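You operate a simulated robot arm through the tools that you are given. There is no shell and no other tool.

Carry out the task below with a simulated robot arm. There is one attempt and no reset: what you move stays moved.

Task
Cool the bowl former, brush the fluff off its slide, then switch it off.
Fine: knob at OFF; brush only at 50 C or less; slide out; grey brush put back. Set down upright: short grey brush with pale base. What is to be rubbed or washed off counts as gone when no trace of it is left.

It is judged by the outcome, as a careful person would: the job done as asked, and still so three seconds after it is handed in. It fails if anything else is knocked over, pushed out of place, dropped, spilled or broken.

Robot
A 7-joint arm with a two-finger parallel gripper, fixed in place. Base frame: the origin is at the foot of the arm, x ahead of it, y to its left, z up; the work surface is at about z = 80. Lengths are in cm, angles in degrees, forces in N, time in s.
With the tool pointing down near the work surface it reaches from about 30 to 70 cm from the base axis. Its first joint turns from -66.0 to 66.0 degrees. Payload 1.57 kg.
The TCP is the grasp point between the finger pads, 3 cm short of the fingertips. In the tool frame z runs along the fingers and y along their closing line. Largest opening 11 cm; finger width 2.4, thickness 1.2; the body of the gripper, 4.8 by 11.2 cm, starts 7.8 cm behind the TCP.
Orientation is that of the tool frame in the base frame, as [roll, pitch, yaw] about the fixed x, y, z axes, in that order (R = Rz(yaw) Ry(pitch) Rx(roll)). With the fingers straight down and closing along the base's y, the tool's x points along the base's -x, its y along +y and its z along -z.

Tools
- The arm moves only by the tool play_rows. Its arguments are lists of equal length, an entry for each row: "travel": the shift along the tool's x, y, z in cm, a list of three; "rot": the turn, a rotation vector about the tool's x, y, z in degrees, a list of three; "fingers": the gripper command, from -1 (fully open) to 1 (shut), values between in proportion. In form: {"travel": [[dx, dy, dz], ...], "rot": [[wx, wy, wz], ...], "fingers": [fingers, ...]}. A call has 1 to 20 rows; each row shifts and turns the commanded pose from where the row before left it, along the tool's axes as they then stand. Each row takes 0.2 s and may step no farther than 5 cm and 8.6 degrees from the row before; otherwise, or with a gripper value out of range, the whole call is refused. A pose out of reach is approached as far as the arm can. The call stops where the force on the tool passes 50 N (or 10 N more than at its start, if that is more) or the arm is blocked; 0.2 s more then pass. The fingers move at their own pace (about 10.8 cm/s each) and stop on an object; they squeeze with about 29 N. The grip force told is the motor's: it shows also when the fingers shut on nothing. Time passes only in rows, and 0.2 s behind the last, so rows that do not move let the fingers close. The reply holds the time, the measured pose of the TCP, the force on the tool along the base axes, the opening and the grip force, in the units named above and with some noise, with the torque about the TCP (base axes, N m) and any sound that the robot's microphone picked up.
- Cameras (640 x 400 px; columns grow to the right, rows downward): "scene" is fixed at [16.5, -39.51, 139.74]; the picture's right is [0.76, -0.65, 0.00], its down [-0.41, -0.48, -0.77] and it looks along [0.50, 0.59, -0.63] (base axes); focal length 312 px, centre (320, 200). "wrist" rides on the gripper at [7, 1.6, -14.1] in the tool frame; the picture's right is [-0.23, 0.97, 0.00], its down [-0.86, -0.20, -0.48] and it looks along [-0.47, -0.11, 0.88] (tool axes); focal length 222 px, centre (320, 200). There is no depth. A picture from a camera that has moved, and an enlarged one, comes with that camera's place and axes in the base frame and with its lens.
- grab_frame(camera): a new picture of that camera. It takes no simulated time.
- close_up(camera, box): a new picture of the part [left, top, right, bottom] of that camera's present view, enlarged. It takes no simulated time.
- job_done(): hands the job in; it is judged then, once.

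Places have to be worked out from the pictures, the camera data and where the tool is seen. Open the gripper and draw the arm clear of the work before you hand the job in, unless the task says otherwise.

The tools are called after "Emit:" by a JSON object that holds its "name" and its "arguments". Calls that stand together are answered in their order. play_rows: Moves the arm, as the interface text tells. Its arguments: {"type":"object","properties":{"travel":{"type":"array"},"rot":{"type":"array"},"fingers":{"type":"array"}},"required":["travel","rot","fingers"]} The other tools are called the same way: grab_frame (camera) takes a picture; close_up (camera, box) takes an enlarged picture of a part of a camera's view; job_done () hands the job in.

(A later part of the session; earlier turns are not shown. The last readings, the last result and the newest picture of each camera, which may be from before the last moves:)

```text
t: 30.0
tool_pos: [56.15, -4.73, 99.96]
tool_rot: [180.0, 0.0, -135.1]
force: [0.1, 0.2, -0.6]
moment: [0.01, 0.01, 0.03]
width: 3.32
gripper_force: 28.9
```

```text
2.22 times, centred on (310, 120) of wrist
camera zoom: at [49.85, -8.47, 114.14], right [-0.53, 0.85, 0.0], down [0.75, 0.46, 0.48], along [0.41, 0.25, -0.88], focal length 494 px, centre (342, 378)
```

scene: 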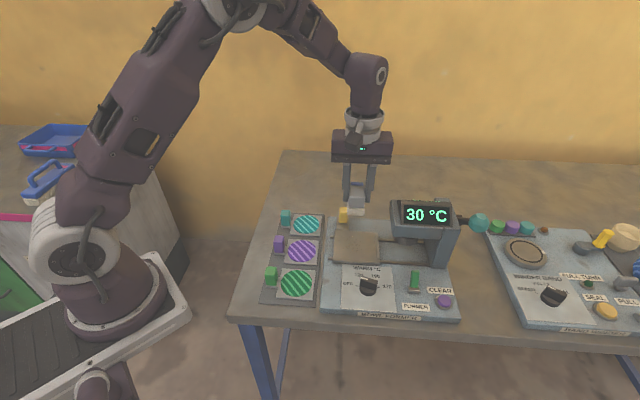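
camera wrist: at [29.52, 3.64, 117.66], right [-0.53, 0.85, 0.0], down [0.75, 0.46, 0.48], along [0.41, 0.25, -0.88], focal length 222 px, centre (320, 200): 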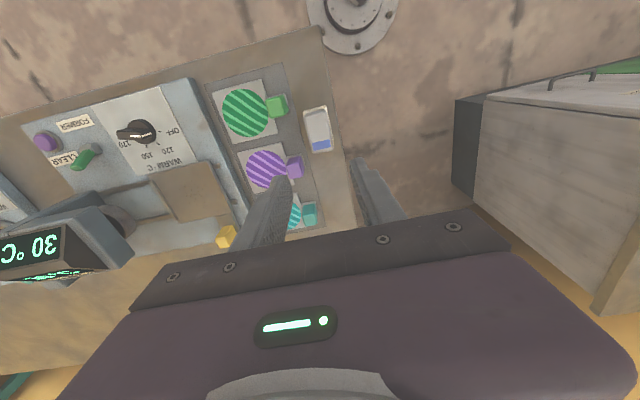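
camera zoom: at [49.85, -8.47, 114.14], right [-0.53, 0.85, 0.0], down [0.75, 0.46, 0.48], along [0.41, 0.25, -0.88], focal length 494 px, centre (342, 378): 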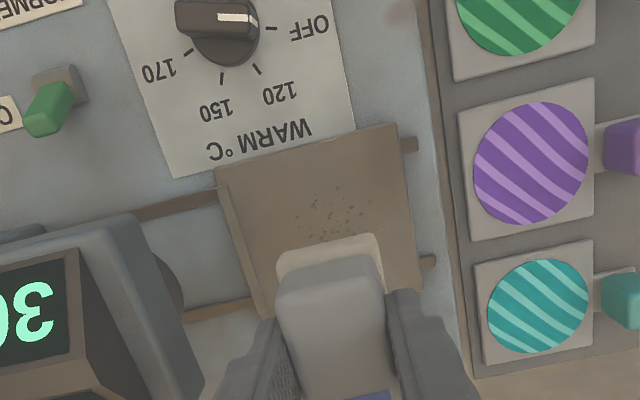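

The knob mark points at the OFF tick and the display reads 30 °C. The brush is above the fluff; I lower it towards the slide, pausing about 2 cm above the expected contact.

Emit:
{"name": "play_rows", "arguments": {"travel": [[0, 0, 3], [0, 0, 3], [0, 0, 2.5], [0, 0, 1], [0, 0, 0]], "rot": [[0, 0, 0], [0, 0, 0], [0, 0, 0], [0, 0, 0], [0, 0, 0]], "fingers": [1, 1, 1, 1, 1]}}

Emit:
{"name": "close_up", "arguments": {"camera": "scene", "box": [300, 180, 460, 300]}}

Emit:
{"name": "close_up", "arguments": {"camera": "wrist", "box": [180, 30, 440, 210]}}

```text
t: 31.2
tool_pos: [56.13, -4.55, 90.57]
tool_rot: [-180.0, 0.0, -135.1]
force: [0.3, 0.3, -0.8]
moment: [0.02, 0.01, -0.03]
width: 3.34
gripper_force: 28.8
```

```text
3.33 times, centred on (380, 240) of scene
camera zoom: at [16.5, -39.51, 139.74], right [0.76, -0.65, 0.0], down [-0.41, -0.48, -0.77], along [0.5, 0.59, -0.63], focal length 1041 px, centre (120, 67)
```

zoom: 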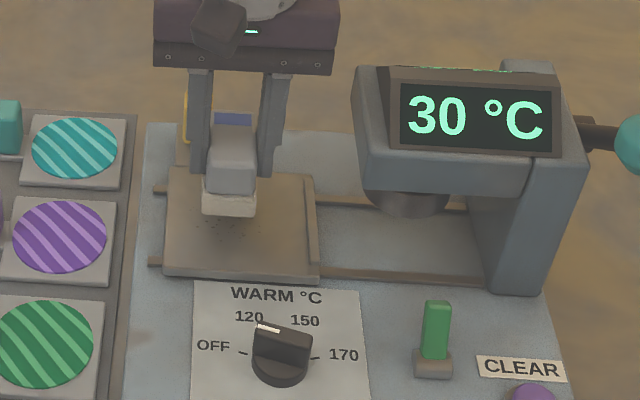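

```text
2.22 times, centred on (310, 120) of wrist
camera zoom: at [49.94, -8.28, 104.75], right [-0.53, 0.85, 0.0], down [0.75, 0.46, 0.48], along [0.41, 0.25, -0.88], focal length 494 px, centre (342, 378)
```

zoom: 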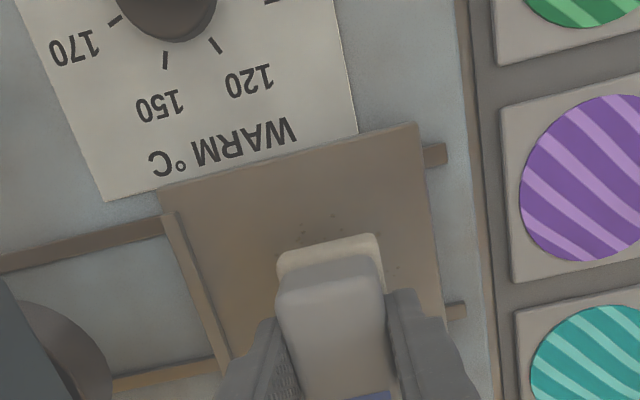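

No contact yet at TCP z 90.6. I step down gently to feel for the slide surface.

Emit:
{"name": "play_rows", "arguments": {"travel": [[0, 0, 0.5], [0, 0, 0.5], [0, 0, 0.4], [0, 0, 0.3], [0, 0, 0.2], [0, 0, 0]], "rot": [[0, 0, 0], [0, 0, 0], [0, 0, 0], [0, 0, 0], [0, 0, 0], [0, 0, 0]], "fingers": [1, 1, 1, 1, 1, 1]}}

```text
t: 32.6
tool_pos: [56.12, -4.61, 88.57]
tool_rot: [-180.0, 0.0, -135.0]
force: [0.2, -0.8, 1.7]
moment: [0.02, -0.04, 0.01]
width: 3.3
gripper_force: 29.2
```

No contact at 88.6; I continue in 2–3 mm steps.

Emit:
{"name": "play_rows", "arguments": {"travel": [[0, 0, 0.2], [0, 0, 0.2], [0, 0, 0.2], [0, 0, 0]], "rot": [[0, 0, 0], [0, 0, 0], [0, 0, 0], [0, 0, 0]], "fingers": [1, 1, 1, 1]}}

Emit:
{"name": "close_up", "arguments": {"camera": "scene", "box": [320, 200, 420, 290]}}

```text
t: 33.4
tool_pos: [56.25, -4.6, 88.37]
tool_rot: [-179.7, 0.3, -135.0]
force: [-2.7, -2.0, 12.2]
moment: [0.1, 0.27, 0.05]
width: 3.32
gripper_force: 28.7
stopped in row 3: the force on the tool passed its limit at 55 N (the readings are from after the stop); the commanded pose is now the measured one
```

```text
4.44 times, centred on (370, 245) of scene
camera zoom: at [16.47, -39.51, 139.74], right [0.76, -0.65, 0.0], down [-0.41, -0.48, -0.77], along [0.5, 0.59, -0.63], focal length 1388 px, centre (98, 0)
```

zoom: 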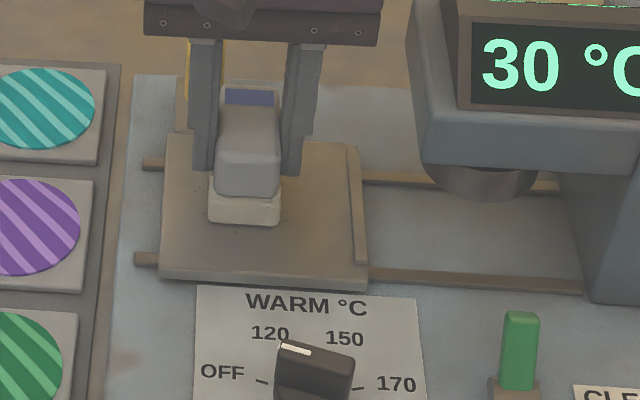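

Contact felt: at TCP z about 88.4 the brush rests on the slide (top about z 83.4) with roughly 12 N. I start rubbing with short strokes left and right over the fluff.

Emit:
{"name": "play_rows", "arguments": {"travel": [[0, 0.6, 0], [0, 0.8, 0], [0, 0.8, 0], [0, 0.6, 0], [0, -0.6, 0], [0, -0.8, 0], [0, -0.8, 0], [0, -0.8, 0], [0, -0.8, 0], [0, -0.8, 0], [0, -0.4, 0], [0, 0, 0]], "rot": [[0, 0, 0], [0, 0, 0], [0, 0, 0], [0, 0, 0], [0, 0, 0], [0, 0, 0], [0, 0, 0], [0, 0, 0], [0, 0, 0], [0, 0, 0], [0, 0, 0], [0, 0, 0]], "fingers": [1, 1, 1, 1, 1, 1, 1, 1, 1, 1, 1, 1]}}

Emit:
{"name": "close_up", "arguments": {"camera": "scene", "box": [320, 200, 420, 290]}}

Emit:
{"name": "close_up", "arguments": {"camera": "wrist", "box": [180, 30, 440, 210]}}

```text
t: 36.0
tool_pos: [57.9, -6.13, 88.38]
tool_rot: [-179.6, 0.4, -135.0]
force: [1.7, 3.2, 34.7]
moment: [0.22, 0.23, 0.02]
width: 3.33
gripper_force: 29.0
```

```text
4.44 times, centred on (370, 245) of scene
camera zoom: at [16.44, -39.49, 139.75], right [0.76, -0.65, 0.0], down [-0.41, -0.48, -0.77], along [0.5, 0.59, -0.63], focal length 1388 px, centre (98, 0)
```

zoom: 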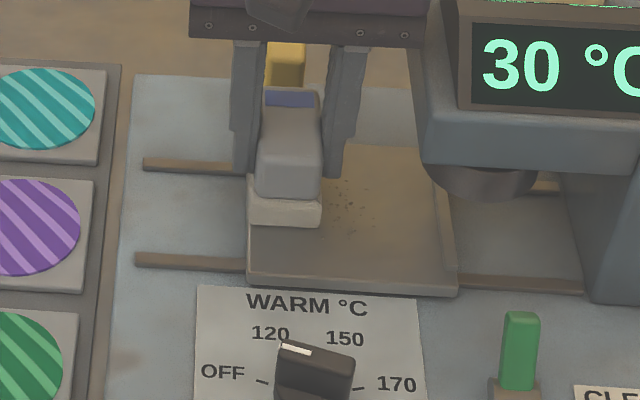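

```text
2.22 times, centred on (310, 120) of wrist
camera zoom: at [51.51, -9.85, 102.54], right [-0.53, 0.85, -0.01], down [0.74, 0.46, 0.48], along [0.41, 0.25, -0.88], focal length 494 px, centre (342, 378)
```

zoom: 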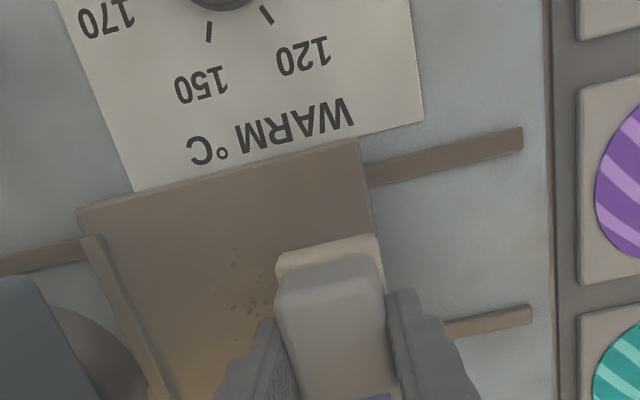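

The brush's friction dragged the slide about 4 cm back in, so rightward strokes are no good; fluff under the brush did vanish. I ease the pressure, drag the slide back left to its stop, then rub onward to the left.

Emit:
{"name": "play_rows", "arguments": {"travel": [[0, 0, -0.05], [0, 0.5, 0], [0, 0.8, 0], [0, 0.8, 0], [0, 0.8, 0], [0, 0.8, 0], [0, 0.6, 0], [0, 0, 0]], "rot": [[0, 0, 0], [0, 0, 0], [0, 0, 0], [0, 0, 0], [0, 0, 0], [0, 0, 0], [0, 0, 0], [0, 0, 0]], "fingers": [1, 1, 1, 1, 1, 1, 1, 1]}}

Emit:
{"name": "close_up", "arguments": {"camera": "scene", "box": [320, 200, 420, 290]}}

```text
t: 37.8
tool_pos: [54.79, -3.09, 88.34]
tool_rot: [-179.6, 0.2, -134.9]
force: [2.8, 3.4, 36.1]
moment: [0.21, 0.19, 0.0]
width: 3.32
gripper_force: 29.3
```

```text
4.44 times, centred on (370, 245) of scene
camera zoom: at [16.44, -39.49, 139.75], right [0.76, -0.65, 0.0], down [-0.41, -0.48, -0.77], along [0.5, 0.59, -0.63], focal length 1388 px, centre (98, 0)
```

zoom: 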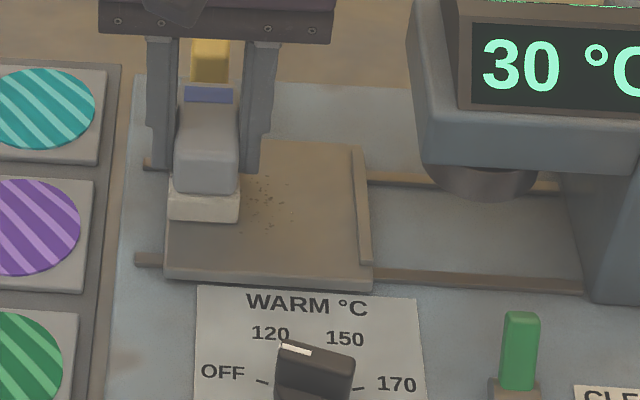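

The slide is nearly back at its stop; remaining fluff lies just right of the brush (R about 6.4–9.1 in machine terms). I lift, shift right 3.5 cm, set down more lightly, and rub front–back, which the rails resist.

Emit:
{"name": "play_rows", "arguments": {"travel": [[0, 0, -0.5], [0, 0, -0.7], [0, -1.2, 0], [0, -1.2, 0], [0, -1.1, 0], [0, 0, 0.5], [0, 0, 0.4], [0, 0, 0.1], [0, 0, 0]], "rot": [[0, 0, 0], [0, 0, 0], [0, 0, 0], [0, 0, 0], [0, 0, 0], [0, 0, 0], [0, 0, 0], [0, 0, 0], [0, 0, 0]], "fingers": [1, 1, 1, 1, 1, 1, 1, 1, 1]}}

Emit:
{"name": "close_up", "arguments": {"camera": "scene", "box": [320, 200, 420, 290]}}

Emit:
{"name": "close_up", "arguments": {"camera": "wrist", "box": [180, 30, 440, 210]}}

```text
t: 39.8
tool_pos: [57.16, -5.79, 88.63]
tool_rot: [-179.7, 0.3, -135.0]
force: [0.2, 0.5, -0.4]
moment: [-0.02, -0.01, 0.0]
width: 3.3
gripper_force: 29.1
```

```text
4.44 times, centred on (370, 245) of scene
camera zoom: at [16.5, -39.51, 139.74], right [0.76, -0.65, 0.0], down [-0.41, -0.48, -0.77], along [0.5, 0.59, -0.63], focal length 1388 px, centre (98, 0)
```

zoom: 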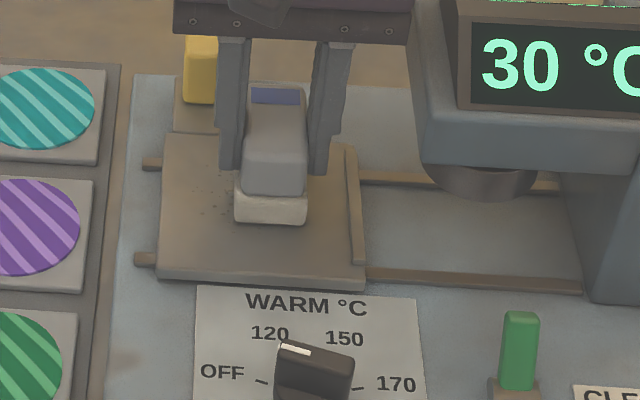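

```text
2.22 times, centred on (310, 120) of wrist
camera zoom: at [50.96, -9.38, 102.79], right [-0.53, 0.85, 0.0], down [0.74, 0.46, 0.48], along [0.41, 0.25, -0.88], focal length 494 px, centre (342, 378)
```

zoom: 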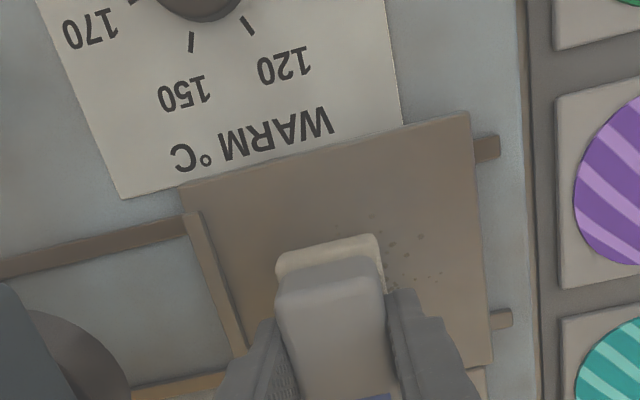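

The brush hovers about 2 mm above the slide over the right-hand fluff; some faint specks remain to its left too. I lower to light contact and check force.

Emit:
{"name": "play_rows", "arguments": {"travel": [[0, 0, 0.2], [0, 0, 0.1], [0, 0, 0]], "rot": [[0, 0, 0], [0, 0, 0], [0, 0, 0]], "fingers": [1, 1, 1]}}

```text
t: 40.5
tool_pos: [57.22, -5.77, 88.28]
tool_rot: [-179.6, 0.2, -135.0]
force: [-2.9, -0.6, 26.6]
moment: [0.06, 0.51, 0.01]
width: 3.29
gripper_force: 28.9
```

Contact with 26 N. Now rubbing strokes front–back (tool x).

Emit:
{"name": "play_rows", "arguments": {"travel": [[0.7, 0, -0.02], [0.8, 0, 0], [0.8, 0, 0], [-0.8, 0, 0], [-0.8, 0, 0], [-0.8, 0, 0], [-0.8, 0, 0], [-0.8, 0, 0], [0.8, 0, 0], [0.8, 0, 0], [0.8, 0, 0], [0.8, 0, 0], [0, 0, 0]], "rot": [[0, 0, 0], [0, 0, 0], [0, 0, 0], [0, 0, 0], [0, 0, 0], [0, 0, 0], [0, 0, 0], [0, 0, 0], [0, 0, 0], [0, 0, 0], [0, 0, 0], [0, 0, 0], [0, 0, 0]], "fingers": [1, 1, 1, 1, 1, 1, 1, 1, 1, 1, 1, 1, 1]}}

Emit:
{"name": "close_up", "arguments": {"camera": "scene", "box": [320, 200, 420, 290]}}

Emit:
{"name": "close_up", "arguments": {"camera": "wrist", "box": [180, 30, 440, 210]}}

```text
t: 43.4
tool_pos: [56.24, -6.58, 88.35]
tool_rot: [-179.7, 0.3, -134.9]
force: [7.9, 8.8, 32.9]
moment: [0.43, -0.1, -0.08]
width: 3.29
gripper_force: 29.3
```

```text
4.44 times, centred on (370, 245) of scene
camera zoom: at [16.46, -39.48, 139.75], right [0.76, -0.65, 0.0], down [-0.41, -0.48, -0.77], along [0.5, 0.59, -0.63], focal length 1388 px, centre (98, 0)
```

zoom: 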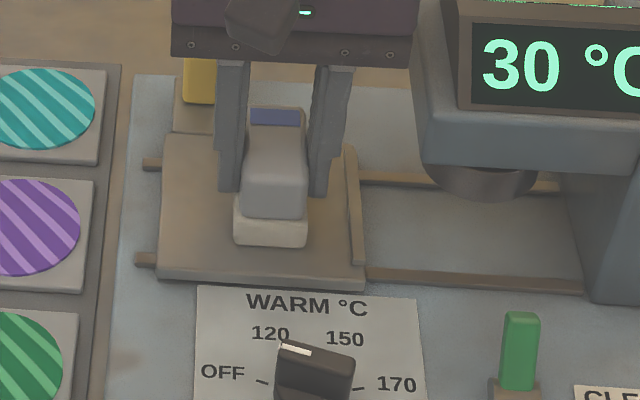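

```text
2.22 times, centred on (310, 120) of wrist
camera zoom: at [49.92, -10.32, 102.54], right [-0.53, 0.85, -0.01], down [0.74, 0.46, 0.48], along [0.41, 0.25, -0.88], focal length 494 px, centre (342, 378)
```

zoom: 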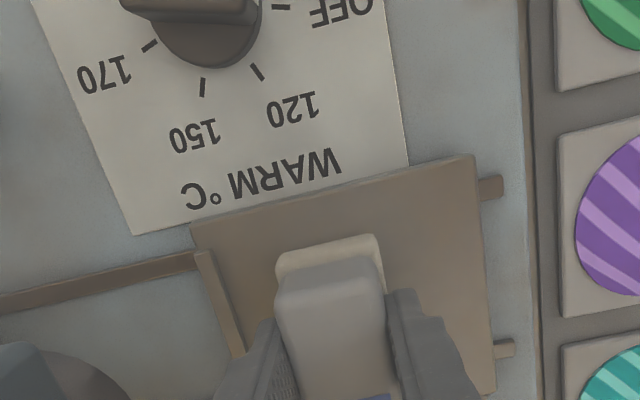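

No specks are visible beside the brush now. I lift the brush clear and inspect the whole slide.

Emit:
{"name": "play_rows", "arguments": {"travel": [[0, 0, -0.5], [0, 0, -2], [0, 0, -4], [-1, 2, -4], [-2, 3, -2], [-2, 3, 0], [0, 0, 0]], "rot": [[0, 0, 0], [0, 0, 0], [0, 0, 0], [0, 0, 0], [0, 0, 0], [0, 0, 0], [0, 0, 0]], "fingers": [1, 1, 1, 1, 1, 1, 1]}}

Emit:
{"name": "close_up", "arguments": {"camera": "scene", "box": [320, 210, 400, 280]}}

Emit:
{"name": "close_up", "arguments": {"camera": "wrist", "box": [200, 30, 400, 170]}}

```text
t: 45.0
tool_pos: [54.2, 2.5, 101.02]
tool_rot: [-179.6, 0.0, -135.1]
force: [0.4, 0.3, -1.4]
moment: [-0.02, 0.02, 0.03]
width: 3.29
gripper_force: 29.2
```

```text
5.71 times, centred on (360, 245) of scene
camera zoom: at [16.5, -39.5, 139.74], right [0.76, -0.65, 0.0], down [-0.41, -0.48, -0.77], along [0.5, 0.59, -0.63], focal length 1785 px, centre (91, -57)
```

zoom: 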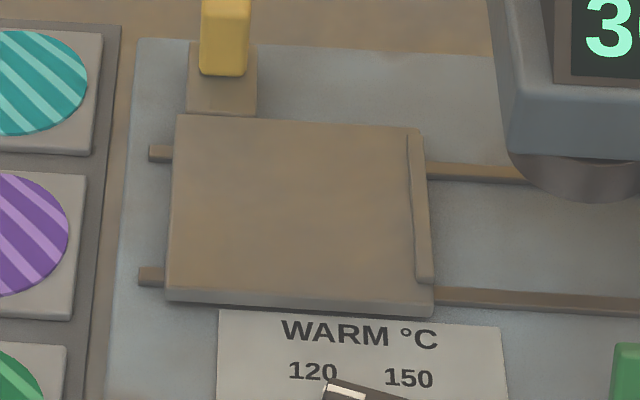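

```text
2.86 times, centred on (300, 100) of wrist
camera zoom: at [47.87, -1.09, 115.16], right [-0.53, 0.85, 0.0], down [0.74, 0.46, 0.48], along [0.41, 0.25, -0.88], focal length 635 px, centre (377, 486)
```

zoom: 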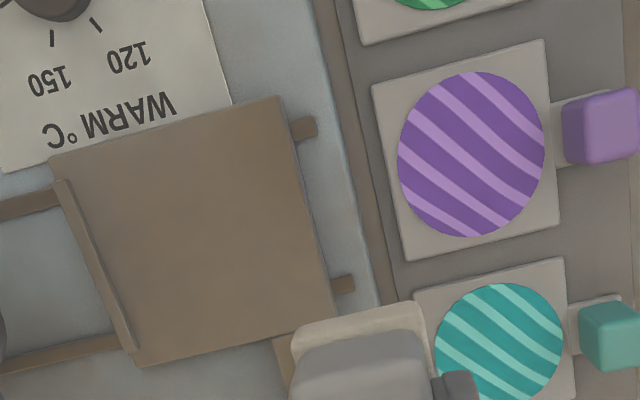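

The slide looks clean; I zoom in tightly to check for faint traces, and check that the slide is still out.

Emit:
{"name": "close_up", "arguments": {"camera": "scene", "box": [338, 226, 376, 250]}}

Emit:
{"name": "close_up", "arguments": {"camera": "wrist", "box": [215, 55, 325, 165]}}

Emit:
{"name": "close_up", "arguments": {"camera": "scene", "box": [230, 190, 470, 330]}}

```text
16.00 times, centred on (357, 238) of scene
camera zoom: at [16.5, -39.5, 139.74], right [0.76, -0.65, 0.0], down [-0.41, -0.48, -0.77], along [0.5, 0.59, -0.63], focal length 4998 px, centre (-272, -408)
```

zoom: 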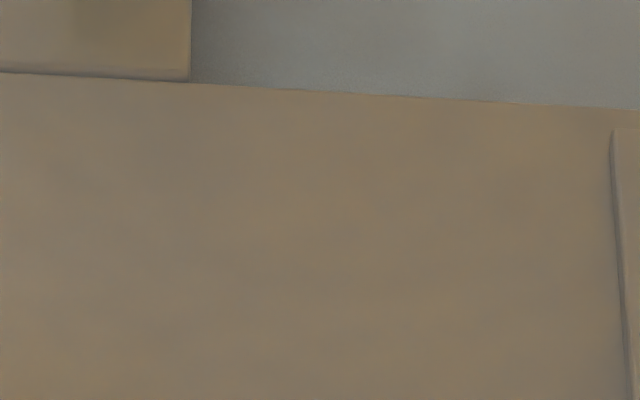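

```text
3.64 times, centred on (270, 110) of wrist
camera zoom: at [47.87, -1.09, 115.16], right [-0.53, 0.85, 0.0], down [0.74, 0.46, 0.48], along [0.41, 0.25, -0.88], focal length 808 px, centre (502, 527)
```

zoom: 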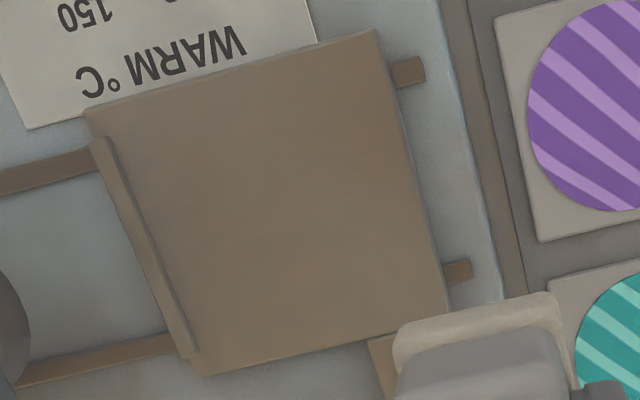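

```text
2.67 times, centred on (350, 260) of scene
camera zoom: at [16.5, -39.5, 139.74], right [0.76, -0.65, 0.0], down [-0.41, -0.48, -0.77], along [0.5, 0.59, -0.63], focal length 833 px, centre (240, 40)
```

zoom: 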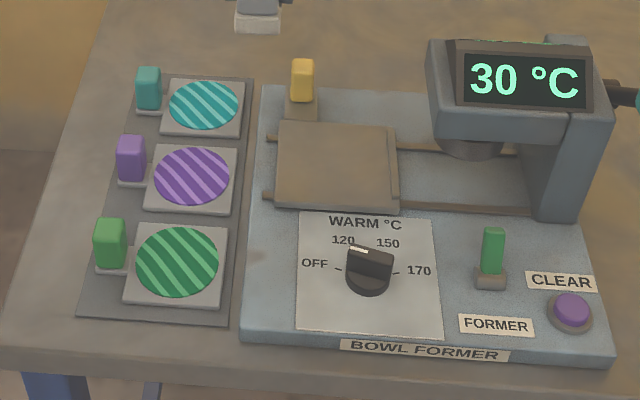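

The slide is spotless and at its out stop. Now I carry the brush back above its original spot (TCP 35.33, 6.89 at pick-up), correcting the slight wrist tilt.

Emit:
{"name": "play_rows", "arguments": {"travel": [[1.46, 2.35, 0], [1.46, 2.35, 0], [1.46, 2.35, 0], [1.46, 2.35, 0], [1.46, 2.35, 0], [1.46, 2.35, 0], [1.46, 2.35, 0], [0, 0, 0], [0, 0, 0]], "rot": [[-0.3, 0, 0], [0, 0, 0], [0, 0, 0], [0, 0, 0], [0, 0, 0], [0, 0, 0], [0, 0, 0], [0, 0, 0], [0, 0, 0]], "fingers": [1, 1, 1, 1, 1, 1, 1, 1, 1]}}

Emit:
{"name": "close_up", "arguments": {"camera": "wrist", "box": [240, 60, 400, 210]}}

Emit:
{"name": "close_up", "arguments": {"camera": "scene", "box": [480, 200, 640, 340]}}

```text
t: 47.0
tool_pos: [35.12, 6.75, 100.63]
tool_rot: [-180.0, 0.2, -135.0]
force: [0.1, 1.1, -0.2]
moment: [0.0, 0.02, 0.01]
width: 3.27
gripper_force: 29.1
```

```text
2.67 times, centred on (320, 135) of wrist
camera zoom: at [28.9, 3.02, 114.89], right [-0.53, 0.85, 0.0], down [0.75, 0.46, 0.48], along [0.41, 0.25, -0.88], focal length 592 px, centre (320, 373)
```

zoom: 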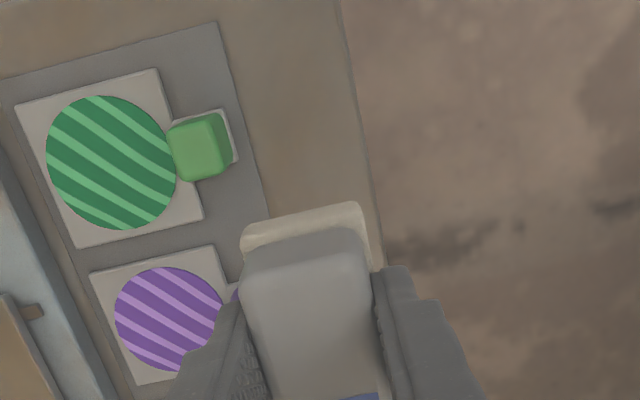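

```text
2.86 times, centred on (560, 270) of scene
camera zoom: at [16.5, -39.51, 139.74], right [0.76, -0.65, 0.0], down [-0.41, -0.48, -0.77], along [0.5, 0.59, -0.63], focal length 892 px, centre (-366, 0)
```

zoom: 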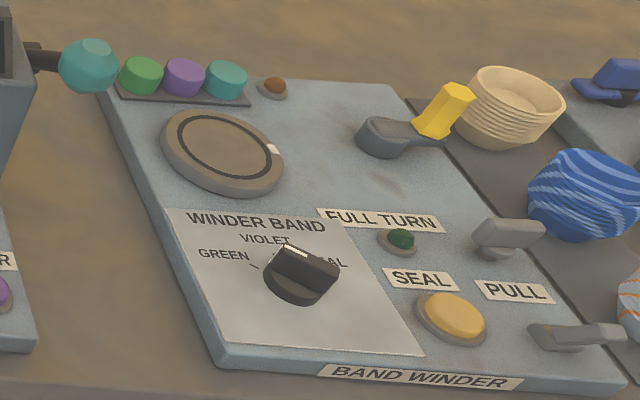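

The winder has no power toggle, while the former's FORMER switch is still on and its display lit, so I will deal with that after the brush. I correct position by 2 mm and lower the brush to about 1 cm above the table.

Emit:
{"name": "play_rows", "arguments": {"travel": [[-0.25, -0.05, 3], [0, 0, 4], [0, 0, 4], [0, 0, 2.5], [0, 0, 1], [0, 0, 0], [0, 0, 0]], "rot": [[0, 0, 0], [0, 0, 0], [0, 0, 0], [0, 0, 0], [0, 0, 0], [0, 0, 0], [0, 0, 0]], "fingers": [1, 1, 1, 1, 1, 1, 1]}}

Emit:
{"name": "close_up", "arguments": {"camera": "scene", "box": [200, 190, 320, 310]}}

Emit:
{"name": "close_up", "arguments": {"camera": "wrist", "box": [240, 90, 400, 210]}}

```text
t: 48.5
tool_pos: [35.4, 7.12, 86.15]
tool_rot: [-179.9, 0.2, -135.0]
force: [0.1, -0.1, 0.1]
moment: [0.03, 0.02, -0.03]
width: 3.29
gripper_force: 28.8
```

```text
3.33 times, centred on (260, 250) of scene
camera zoom: at [16.5, -39.51, 139.74], right [0.76, -0.65, 0.0], down [-0.41, -0.48, -0.77], along [0.5, 0.59, -0.63], focal length 1041 px, centre (520, 33)
```

zoom: 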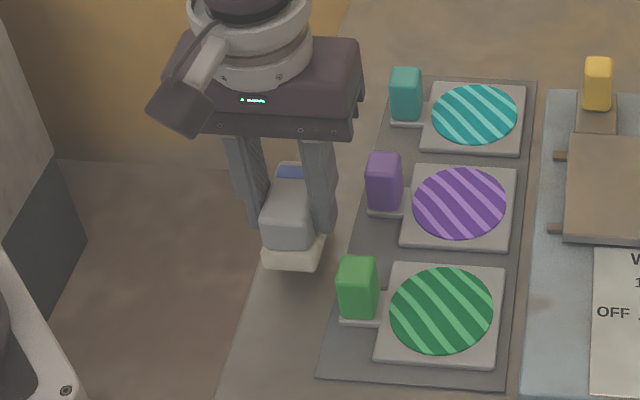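

```text
3.33 times, centred on (320, 150) of wrist
camera zoom: at [29.17, 3.44, 100.45], right [-0.53, 0.85, 0.0], down [0.75, 0.46, 0.48], along [0.41, 0.25, -0.88], focal length 740 px, centre (320, 367)
```

zoom: 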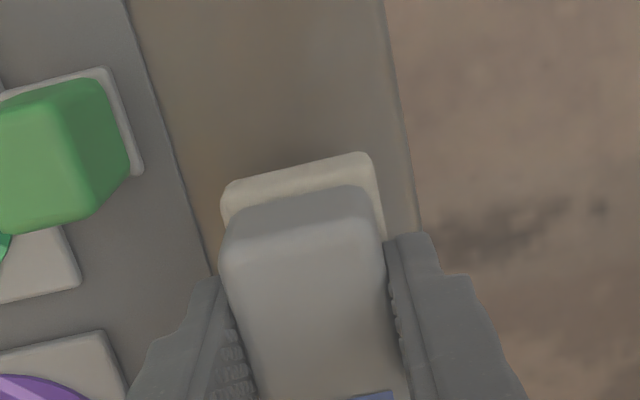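

The brush sits unchanged in the grip, level, about 1.2 cm above the table. I lower the last bit in small steps until it touches.

Emit:
{"name": "play_rows", "arguments": {"travel": [[0.12, -0.08, 0.4], [0, 0, 0.4], [0, 0, 0.2], [0, 0, 0.1], [0, 0, 0]], "rot": [[0, 0, 0], [0, 0, 0], [0, 0, 0], [0, 0, 0], [0, 0, 0]], "fingers": [1, 1, 1, 1, 1]}}

```text
t: 49.8
tool_pos: [35.32, 7.02, 85.13]
tool_rot: [180.0, 0.2, -135.1]
force: [-0.1, 0.5, -0.4]
moment: [0.0, 0.04, -0.04]
width: 3.32
gripper_force: 28.8
```

Not touching yet at 85.13 (pick-up was 84.93). I lower 1 mm at a time.

Emit:
{"name": "play_rows", "arguments": {"travel": [[0, 0, 0.1], [0, 0, 0.08], [0, 0, 0]], "rot": [[0, 0, 0], [0, 0, 0], [0, 0, 0]], "fingers": [1, 1, 1]}}

```text
t: 50.5
tool_pos: [35.34, 6.98, 85.0]
tool_rot: [-179.9, 0.2, -135.0]
force: [0.5, -0.8, -0.1]
moment: [-0.01, 0.0, -0.01]
width: 3.32
gripper_force: 28.9
```

Emit:
{"name": "play_rows", "arguments": {"travel": [[0, 0, 0.06], [0, 0, 0.06], [0, 0, 0]], "rot": [[0, 0, 0], [0, 0, 0], [0, 0, 0]], "fingers": [1, 1, 1]}}

```text
t: 51.4
tool_pos: [35.31, 6.93, 84.79]
tool_rot: [180.0, 0.2, -135.2]
force: [-0.9, -0.5, -0.2]
moment: [0.03, 0.0, 0.02]
width: 3.3
gripper_force: 28.8
```

Still no touch at 84.8, so the brush may have slid up slightly in the grip. I continue in 1 mm steps.

Emit:
{"name": "play_rows", "arguments": {"travel": [[0, 0, 0.08], [0, 0, 0.08], [0, 0, 0]], "rot": [[0, 0, 0], [0, 0, 0], [0, 0, 0]], "fingers": [1, 1, 1]}}

Emit:
{"name": "close_up", "arguments": {"camera": "scene", "box": [220, 220, 300, 290]}}

```text
t: 52.1
tool_pos: [35.31, 6.88, 84.72]
tool_rot: [-179.9, 0.1, -135.2]
force: [-0.4, -3.4, 47.1]
moment: [-0.13, 0.1, 0.04]
width: 3.28
gripper_force: 28.6
```

```text
5.71 times, centred on (260, 255) of scene
camera zoom: at [16.44, -39.52, 139.74], right [0.76, -0.65, 0.0], down [-0.41, -0.48, -0.77], along [0.5, 0.59, -0.63], focal length 1785 px, centre (663, -114)
```

zoom: 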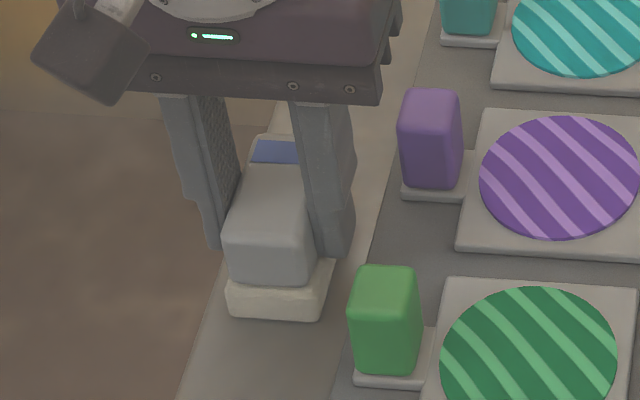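

The brush is firmly on the table (47 N). I ease up by 1 mm, open the fingers, and rise straight up.

Emit:
{"name": "play_rows", "arguments": {"travel": [[0, 0, -0.1], [0, 0, 0], [0, 0, 0], [0, 0, 0], [0, 0, -2], [0, 0, -4], [0, 0, -4], [0, 0, -4], [0, 0, -4]], "rot": [[0, 0, 0], [0, 0, 0], [0, 0, 0], [0, 0, 0], [0, 0, 0], [0, 0, 0], [0, 0, 0], [0, 0, 0], [0, 0, 0]], "fingers": [1, 0.2, 0.15, 0.15, 0.15, 0.15, 0.15, 0.15, 0.15]}}

Emit:
{"name": "close_up", "arguments": {"camera": "scene", "box": [220, 210, 320, 310]}}

Emit:
{"name": "close_up", "arguments": {"camera": "wrist", "box": [260, 80, 380, 180]}}

```text
t: 54.1
tool_pos: [35.34, 7.06, 102.97]
tool_rot: [-180.0, 0.1, -135.1]
force: [0.1, -0.6, 0.5]
moment: [0.02, -0.04, 0.0]
width: 4.67
gripper_force: 0.0
```

```text
4.00 times, centred on (270, 260) of scene
camera zoom: at [16.5, -39.51, 139.74], right [0.76, -0.65, 0.0], down [-0.41, -0.48, -0.77], along [0.5, 0.59, -0.63], focal length 1249 px, centre (520, -40)
```

zoom: 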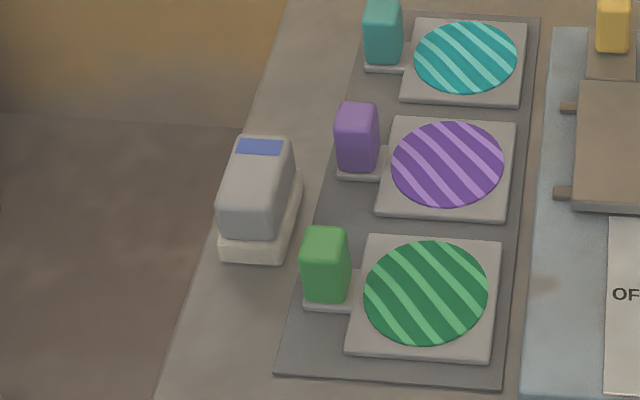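

```text
4.00 times, centred on (320, 130) of wrist
camera zoom: at [29.13, 3.3, 117.18], right [-0.53, 0.85, 0.0], down [0.75, 0.46, 0.48], along [0.41, 0.25, -0.88], focal length 888 px, centre (320, 480)
```

zoom: 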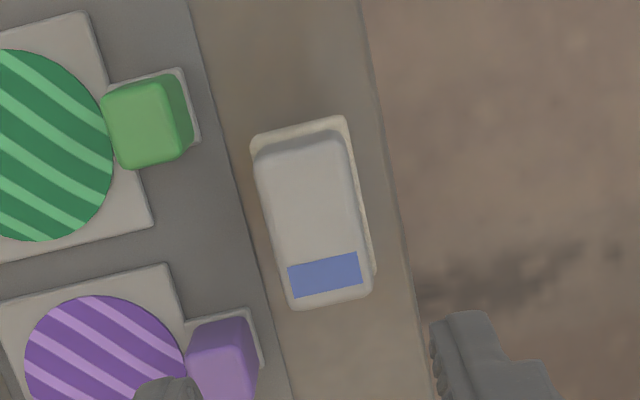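

The brush stands upright in its old spot. Now I move over the front of the machine to look at the FORMER switch closely.

Emit:
{"name": "play_rows", "arguments": {"travel": [[0.57, -4.2, -0.4], [0.57, -4.2, -0.4], [0.57, -4.2, -0.4], [0.57, -4.2, -0.4], [0.57, -4.2, -0.4], [0.57, -4.2, -0.4], [0.57, -4.2, -0.4], [0.57, -4.2, -0.4], [0, 0, 0]], "rot": [[0, 0, 0], [0, 0, 0], [0, 0, 0], [0, 0, 0], [0, 0, 0], [0, 0, 0], [0, 0, 0], [0, 0, 0], [0, 0, 0]], "fingers": [0.3, 0.3, 0.3, 0.3, 0.3, 0.3, 0.3, 0.3, 0.3]}}

Emit:
{"name": "grab_frame", "arguments": {"camera": "wrist"}}

Emit:
{"name": "close_up", "arguments": {"camera": "wrist", "box": [240, 60, 400, 180]}}

Emit:
{"name": "close_up", "arguments": {"camera": "scene", "box": [390, 250, 470, 320]}}

```text
t: 56.1
tool_pos: [56.11, -20.18, 105.96]
tool_rot: [-180.0, 0.1, -135.1]
force: [-0.3, 0.1, 0.9]
moment: [-0.01, -0.02, 0.03]
width: 3.86
gripper_force: 0.1
```

```text
taken
camera wrist: at [49.82, -23.79, 120.17], right [-0.53, 0.85, 0.0], down [0.75, 0.46, 0.48], along [0.41, 0.25, -0.88], focal length 222 px, centre (320, 200)
```

wrist: 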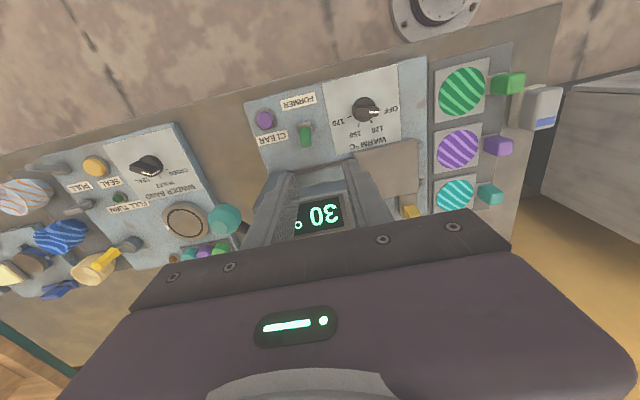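

```text
3.33 times, centred on (320, 120) of wrist
camera zoom: at [49.82, -23.79, 120.17], right [-0.53, 0.85, 0.0], down [0.75, 0.46, 0.48], along [0.41, 0.25, -0.88], focal length 740 px, centre (320, 467)
```

zoom: 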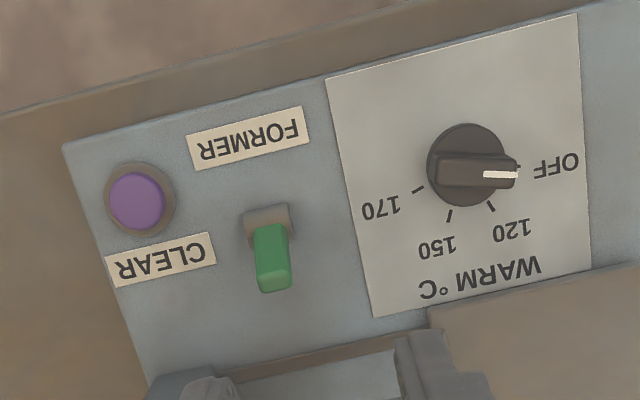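

```text
5.71 times, centred on (430, 285) of scene
camera zoom: at [16.5, -39.51, 139.74], right [0.76, -0.65, 0.0], down [-0.41, -0.48, -0.77], along [0.5, 0.59, -0.63], focal length 1785 px, centre (-309, -286)
```

zoom: 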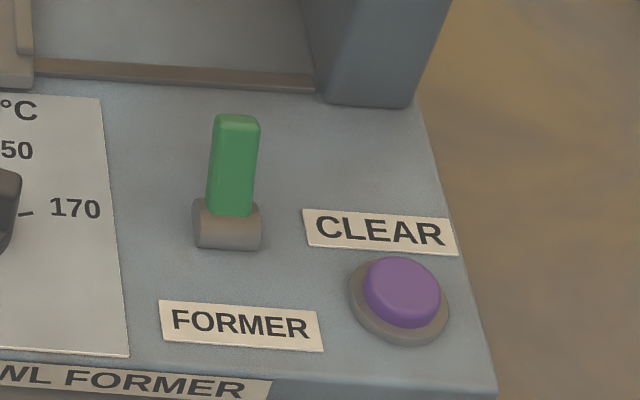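

The FORMER lever leans back (tip near (58.4, -21.0, 87), pivot near (57.3, -22.3, 82.7)), the knob is squarely at OFF. Before pushing the lever forward from behind I check how much room there is in front of the press head.

Emit:
{"name": "close_up", "arguments": {"camera": "wrist", "box": [240, 130, 420, 240]}}

Emit:
{"name": "close_up", "arguments": {"camera": "scene", "box": [370, 190, 480, 290]}}

```text
3.56 times, centred on (330, 185) of wrist
camera zoom: at [49.82, -23.79, 120.17], right [-0.53, 0.85, 0.0], down [0.75, 0.46, 0.48], along [0.41, 0.25, -0.88], focal length 790 px, centre (284, 253)
```

zoom: 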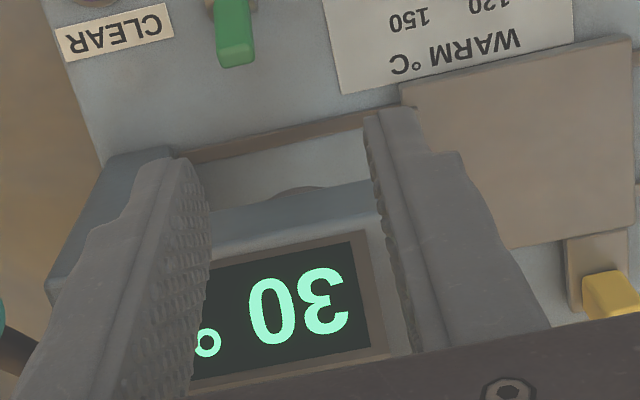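

```text
4.00 times, centred on (425, 240) of scene
camera zoom: at [16.5, -39.51, 139.74], right [0.76, -0.65, 0.0], down [-0.41, -0.48, -0.77], along [0.5, 0.59, -0.63], focal length 1249 px, centre (-100, 40)
```

zoom: 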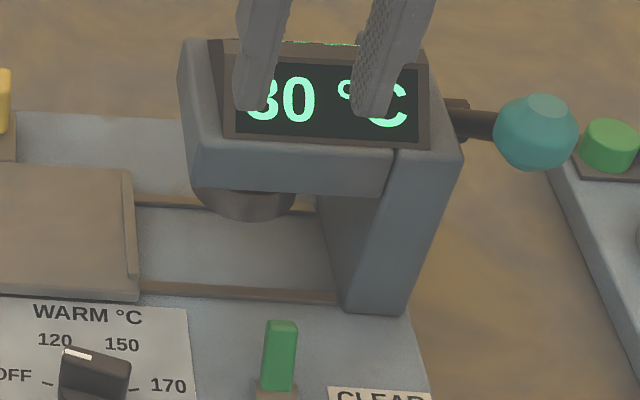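

The press front is at about B = 12.8 cm (machine depth) and only rises vertically to z 94.4, so fingers at depth about 9.7 behind the lever fit. I close the fingers, move behind the lever and come down part way.

Emit:
{"name": "play_rows", "arguments": {"travel": [[-1.9, -1.1, 0], [-1.84, -1.15, 0], [0, 0, 3.5], [0, 0, 3.5], [0, 0, 3], [0, 0, 0]], "rot": [[0, 0, 0], [0, 0, 0], [0, 0, 0], [0, 0, 0], [0, 0, 0], [0, 0, 0]], "fingers": [1, 1, 1, 1, 1, 1]}}

Emit:
{"name": "close_up", "arguments": {"camera": "wrist", "box": [220, 80, 420, 220]}}

Emit:
{"name": "close_up", "arguments": {"camera": "scene", "box": [370, 190, 480, 320]}}

```text
t: 57.5
tool_pos: [59.95, -19.08, 95.98]
tool_rot: [180.0, 0.2, -135.1]
force: [0.6, 0.3, 0.8]
moment: [0.02, 0.0, -0.01]
width: 0.03
gripper_force: 21.5
```

```text
2.86 times, centred on (320, 150) of wrist
camera zoom: at [53.74, -22.85, 110.13], right [-0.53, 0.85, 0.0], down [0.75, 0.46, 0.48], along [0.41, 0.25, -0.88], focal length 635 px, centre (320, 343)
```

zoom: 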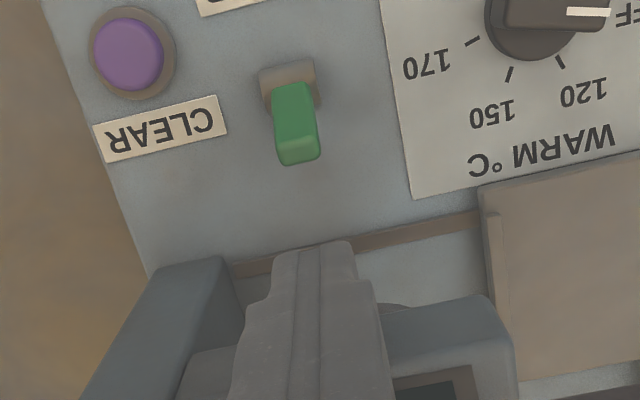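

```text
3.08 times, centred on (425, 255) of scene
camera zoom: at [16.5, -39.51, 139.74], right [0.76, -0.65, 0.0], down [-0.41, -0.48, -0.77], along [0.5, 0.59, -0.63], focal length 961 px, centre (-3, 31)
```

zoom: 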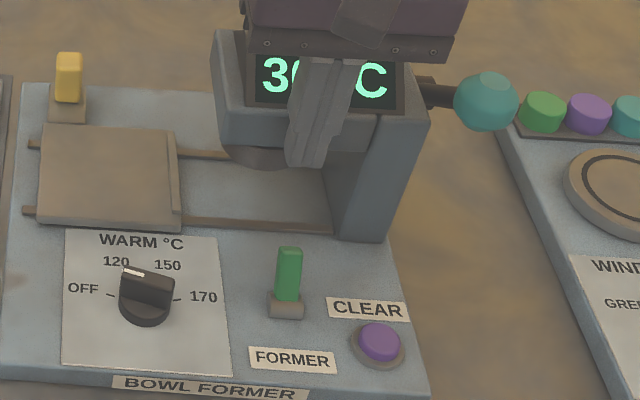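

Fingers are right behind the lever with about 1 cm gap. I descend so the fingertips are at about z 84.8, then check before pushing.

Emit:
{"name": "play_rows", "arguments": {"travel": [[0, -0.15, 3], [0, 0, 3], [0, 0, 2.1], [0, 0, 0]], "rot": [[0, 0, 0], [0, 0, 0], [0, 0, 0], [0, 0, 0]], "fingers": [1, 1, 1, 1]}}

Emit:
{"name": "close_up", "arguments": {"camera": "wrist", "box": [220, 80, 420, 220]}}

Emit:
{"name": "close_up", "arguments": {"camera": "scene", "box": [370, 190, 480, 320]}}

```text
t: 58.4
tool_pos: [60.35, -19.25, 88.48]
tool_rot: [-179.6, 0.3, -135.0]
force: [-13.6, -1.3, 13.9]
moment: [0.68, -1.37, 0.55]
width: 0.0
gripper_force: 21.0
stopped in row 4: the force on the tool passed its limit at 66 N (the readings are from after the stop); the commanded pose is now the measured one
```

```text
2.86 times, centred on (320, 150) of wrist
camera zoom: at [54.06, -22.96, 102.72], right [-0.53, 0.85, -0.01], down [0.74, 0.46, 0.48], along [0.41, 0.25, -0.87], focal length 635 px, centre (320, 343)
```

zoom: 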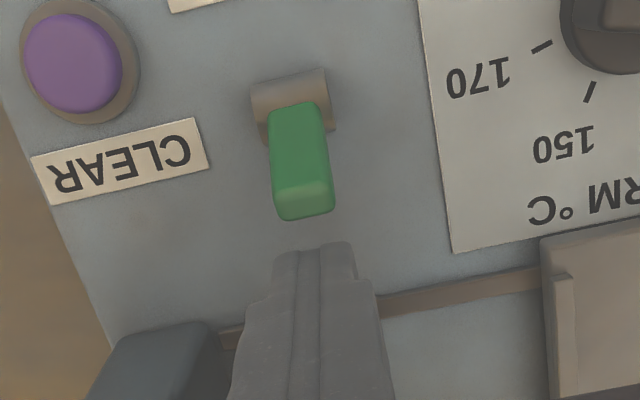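

```text
3.08 times, centred on (425, 255) of scene
camera zoom: at [16.43, -39.5, 139.75], right [0.76, -0.65, 0.0], down [-0.41, -0.48, -0.77], along [0.5, 0.59, -0.63], focal length 961 px, centre (-3, 31)
```

zoom: 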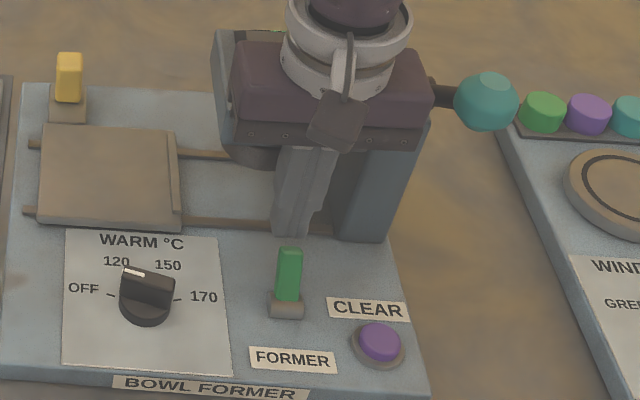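

The gripper body touched the press head's top edge, so I back off at once: lift straight up, then tilt the hand 25° so its body leans away from the press and only the fingertips reach behind the lever.

Emit:
{"name": "play_rows", "arguments": {"travel": [[0, 0, -1.5], [0, 0, -3], [0, 0, 0], [0, 0, 0], [0, 0, 0], [0, 0, 0]], "rot": [[0, 0, 0], [0, 0, 0], [0, -8.4, 0], [0, -8.4, 0], [0, -8.2, 0], [0, 0, 0]], "fingers": [1, 1, 1, 1, 1, 1]}}

Emit:
{"name": "grab_frame", "arguments": {"camera": "wrist"}}

Emit:
{"name": "close_up", "arguments": {"camera": "scene", "box": [340, 170, 500, 320]}}

```text
t: 59.8
tool_pos: [60.38, -19.3, 92.98]
tool_rot: [-179.5, 25.3, -134.8]
force: [-2.6, -3.6, -0.1]
moment: [-0.06, 0.01, -0.07]
width: 0.0
gripper_force: 21.8
```

```text
taken
camera wrist: at [50.32, -26.73, 102.76], right [-0.54, 0.83, 0.09], down [0.54, 0.26, 0.8], along [0.64, 0.48, -0.59], focal length 222 px, centre (320, 200)
```

wrist: 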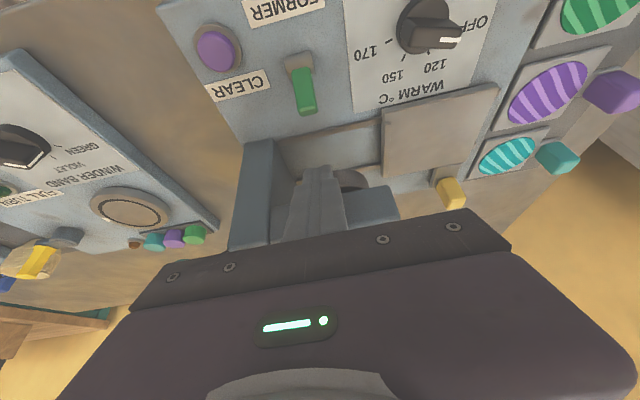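

```text
2.67 times, centred on (420, 245) of scene
camera zoom: at [16.49, -39.52, 139.73], right [0.76, -0.65, 0.0], down [-0.41, -0.48, -0.77], along [0.5, 0.59, -0.63], focal length 833 px, centre (53, 80)
```

zoom: 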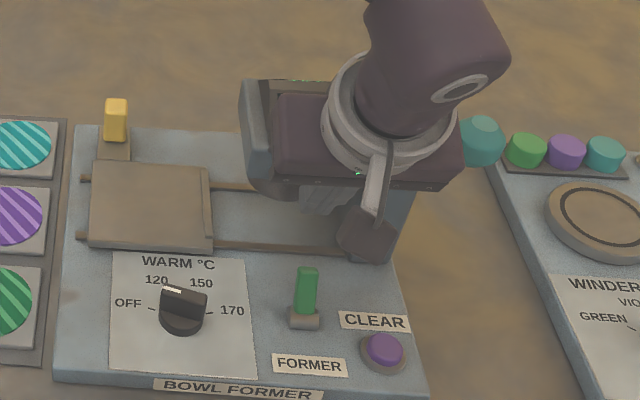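

The hand is tilted and clear of the lever. I shift 5 mm to the front and go down behind the lever to about TCP z 88.6.

Emit:
{"name": "play_rows", "arguments": {"travel": [[0.66, 0, 0.24], [0.55, 0, 1.18], [0.55, 0, 1.18], [0.53, 0, 1.13], [0, 0, 0]], "rot": [[0, 0, 0], [0, 0, 0], [0, 0, 0], [0, 0, 0], [0, 0, 0]], "fingers": [1, 1, 1, 1, 1]}}

Emit:
{"name": "close_up", "arguments": {"camera": "wrist", "box": [220, 40, 420, 220]}}

Emit:
{"name": "close_up", "arguments": {"camera": "scene", "box": [370, 210, 480, 320]}}

```text
t: 61.0
tool_pos: [60.12, -19.57, 88.61]
tool_rot: [-179.5, 25.3, -134.9]
force: [-0.8, -0.7, 0.6]
moment: [-0.03, 0.0, -0.01]
width: 0.01
gripper_force: 21.8
```

```text
2.22 times, centred on (320, 130) of wrist
camera zoom: at [50.16, -27.13, 98.51], right [-0.54, 0.83, 0.09], down [0.54, 0.27, 0.8], along [0.64, 0.48, -0.59], focal length 494 px, centre (320, 356)
```

zoom: 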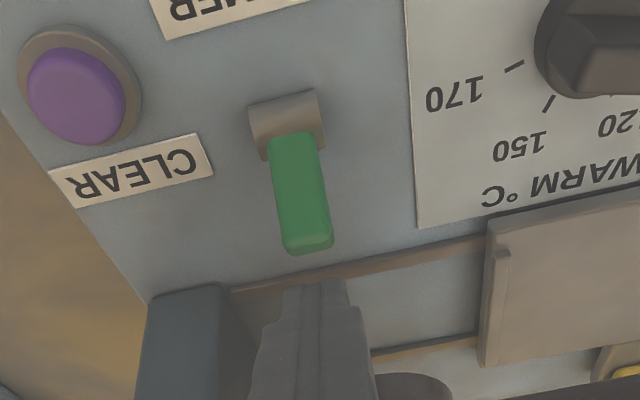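

```text
3.64 times, centred on (425, 265) of scene
camera zoom: at [16.5, -39.51, 139.74], right [0.76, -0.65, 0.0], down [-0.41, -0.48, -0.77], along [0.5, 0.59, -0.63], focal length 1136 px, centre (-62, -36)
```

zoom: 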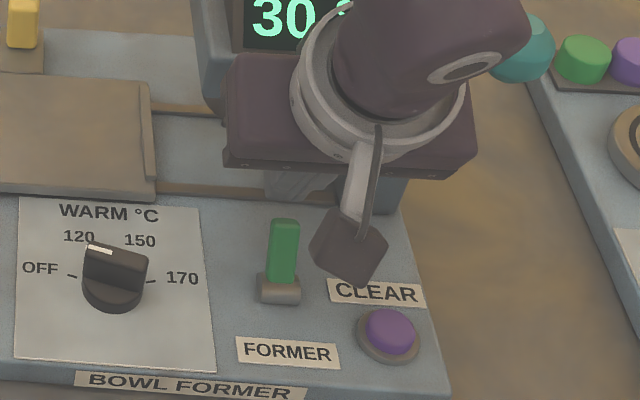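

Fingertips are just behind the lever top, well aligned. I push toward the front in small steps.

Emit:
{"name": "play_rows", "arguments": {"travel": [[0.36, 0, -0.17], [0.36, 0, -0.17], [0.36, 0, -0.17], [0.36, 0, -0.17], [0.36, 0, -0.17], [0, 0, 0]], "rot": [[0, 0, 0], [0, 0, 0], [0, 0, 0], [0, 0, 0], [0, 0, 0], [0, 0, 0]], "fingers": [1, 1, 1, 1, 1, 1]}}

Emit:
{"name": "close_up", "arguments": {"camera": "wrist", "box": [220, 40, 420, 220]}}

Emit:
{"name": "close_up", "arguments": {"camera": "scene", "box": [370, 210, 480, 320]}}

```text
t: 62.4
tool_pos: [58.64, -21.0, 88.55]
tool_rot: [-179.6, 25.3, -134.8]
force: [0.9, 1.1, 3.3]
moment: [0.01, -0.01, 0.02]
width: 0.02
gripper_force: 21.0
```

```text
2.22 times, centred on (320, 130) of wrist
camera zoom: at [48.6, -28.47, 98.43], right [-0.54, 0.83, 0.09], down [0.54, 0.27, 0.8], along [0.64, 0.48, -0.59], focal length 494 px, centre (320, 356)
```

zoom: 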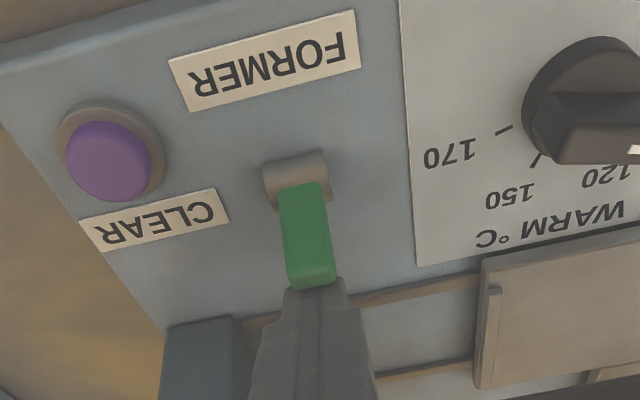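

```text
3.64 times, centred on (425, 265) of scene
camera zoom: at [16.49, -39.5, 139.74], right [0.76, -0.65, 0.0], down [-0.41, -0.48, -0.77], along [0.5, 0.59, -0.63], focal length 1136 px, centre (-62, -36)
```

zoom: 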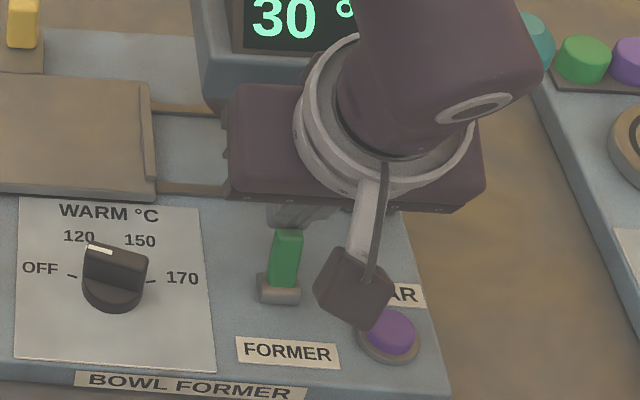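

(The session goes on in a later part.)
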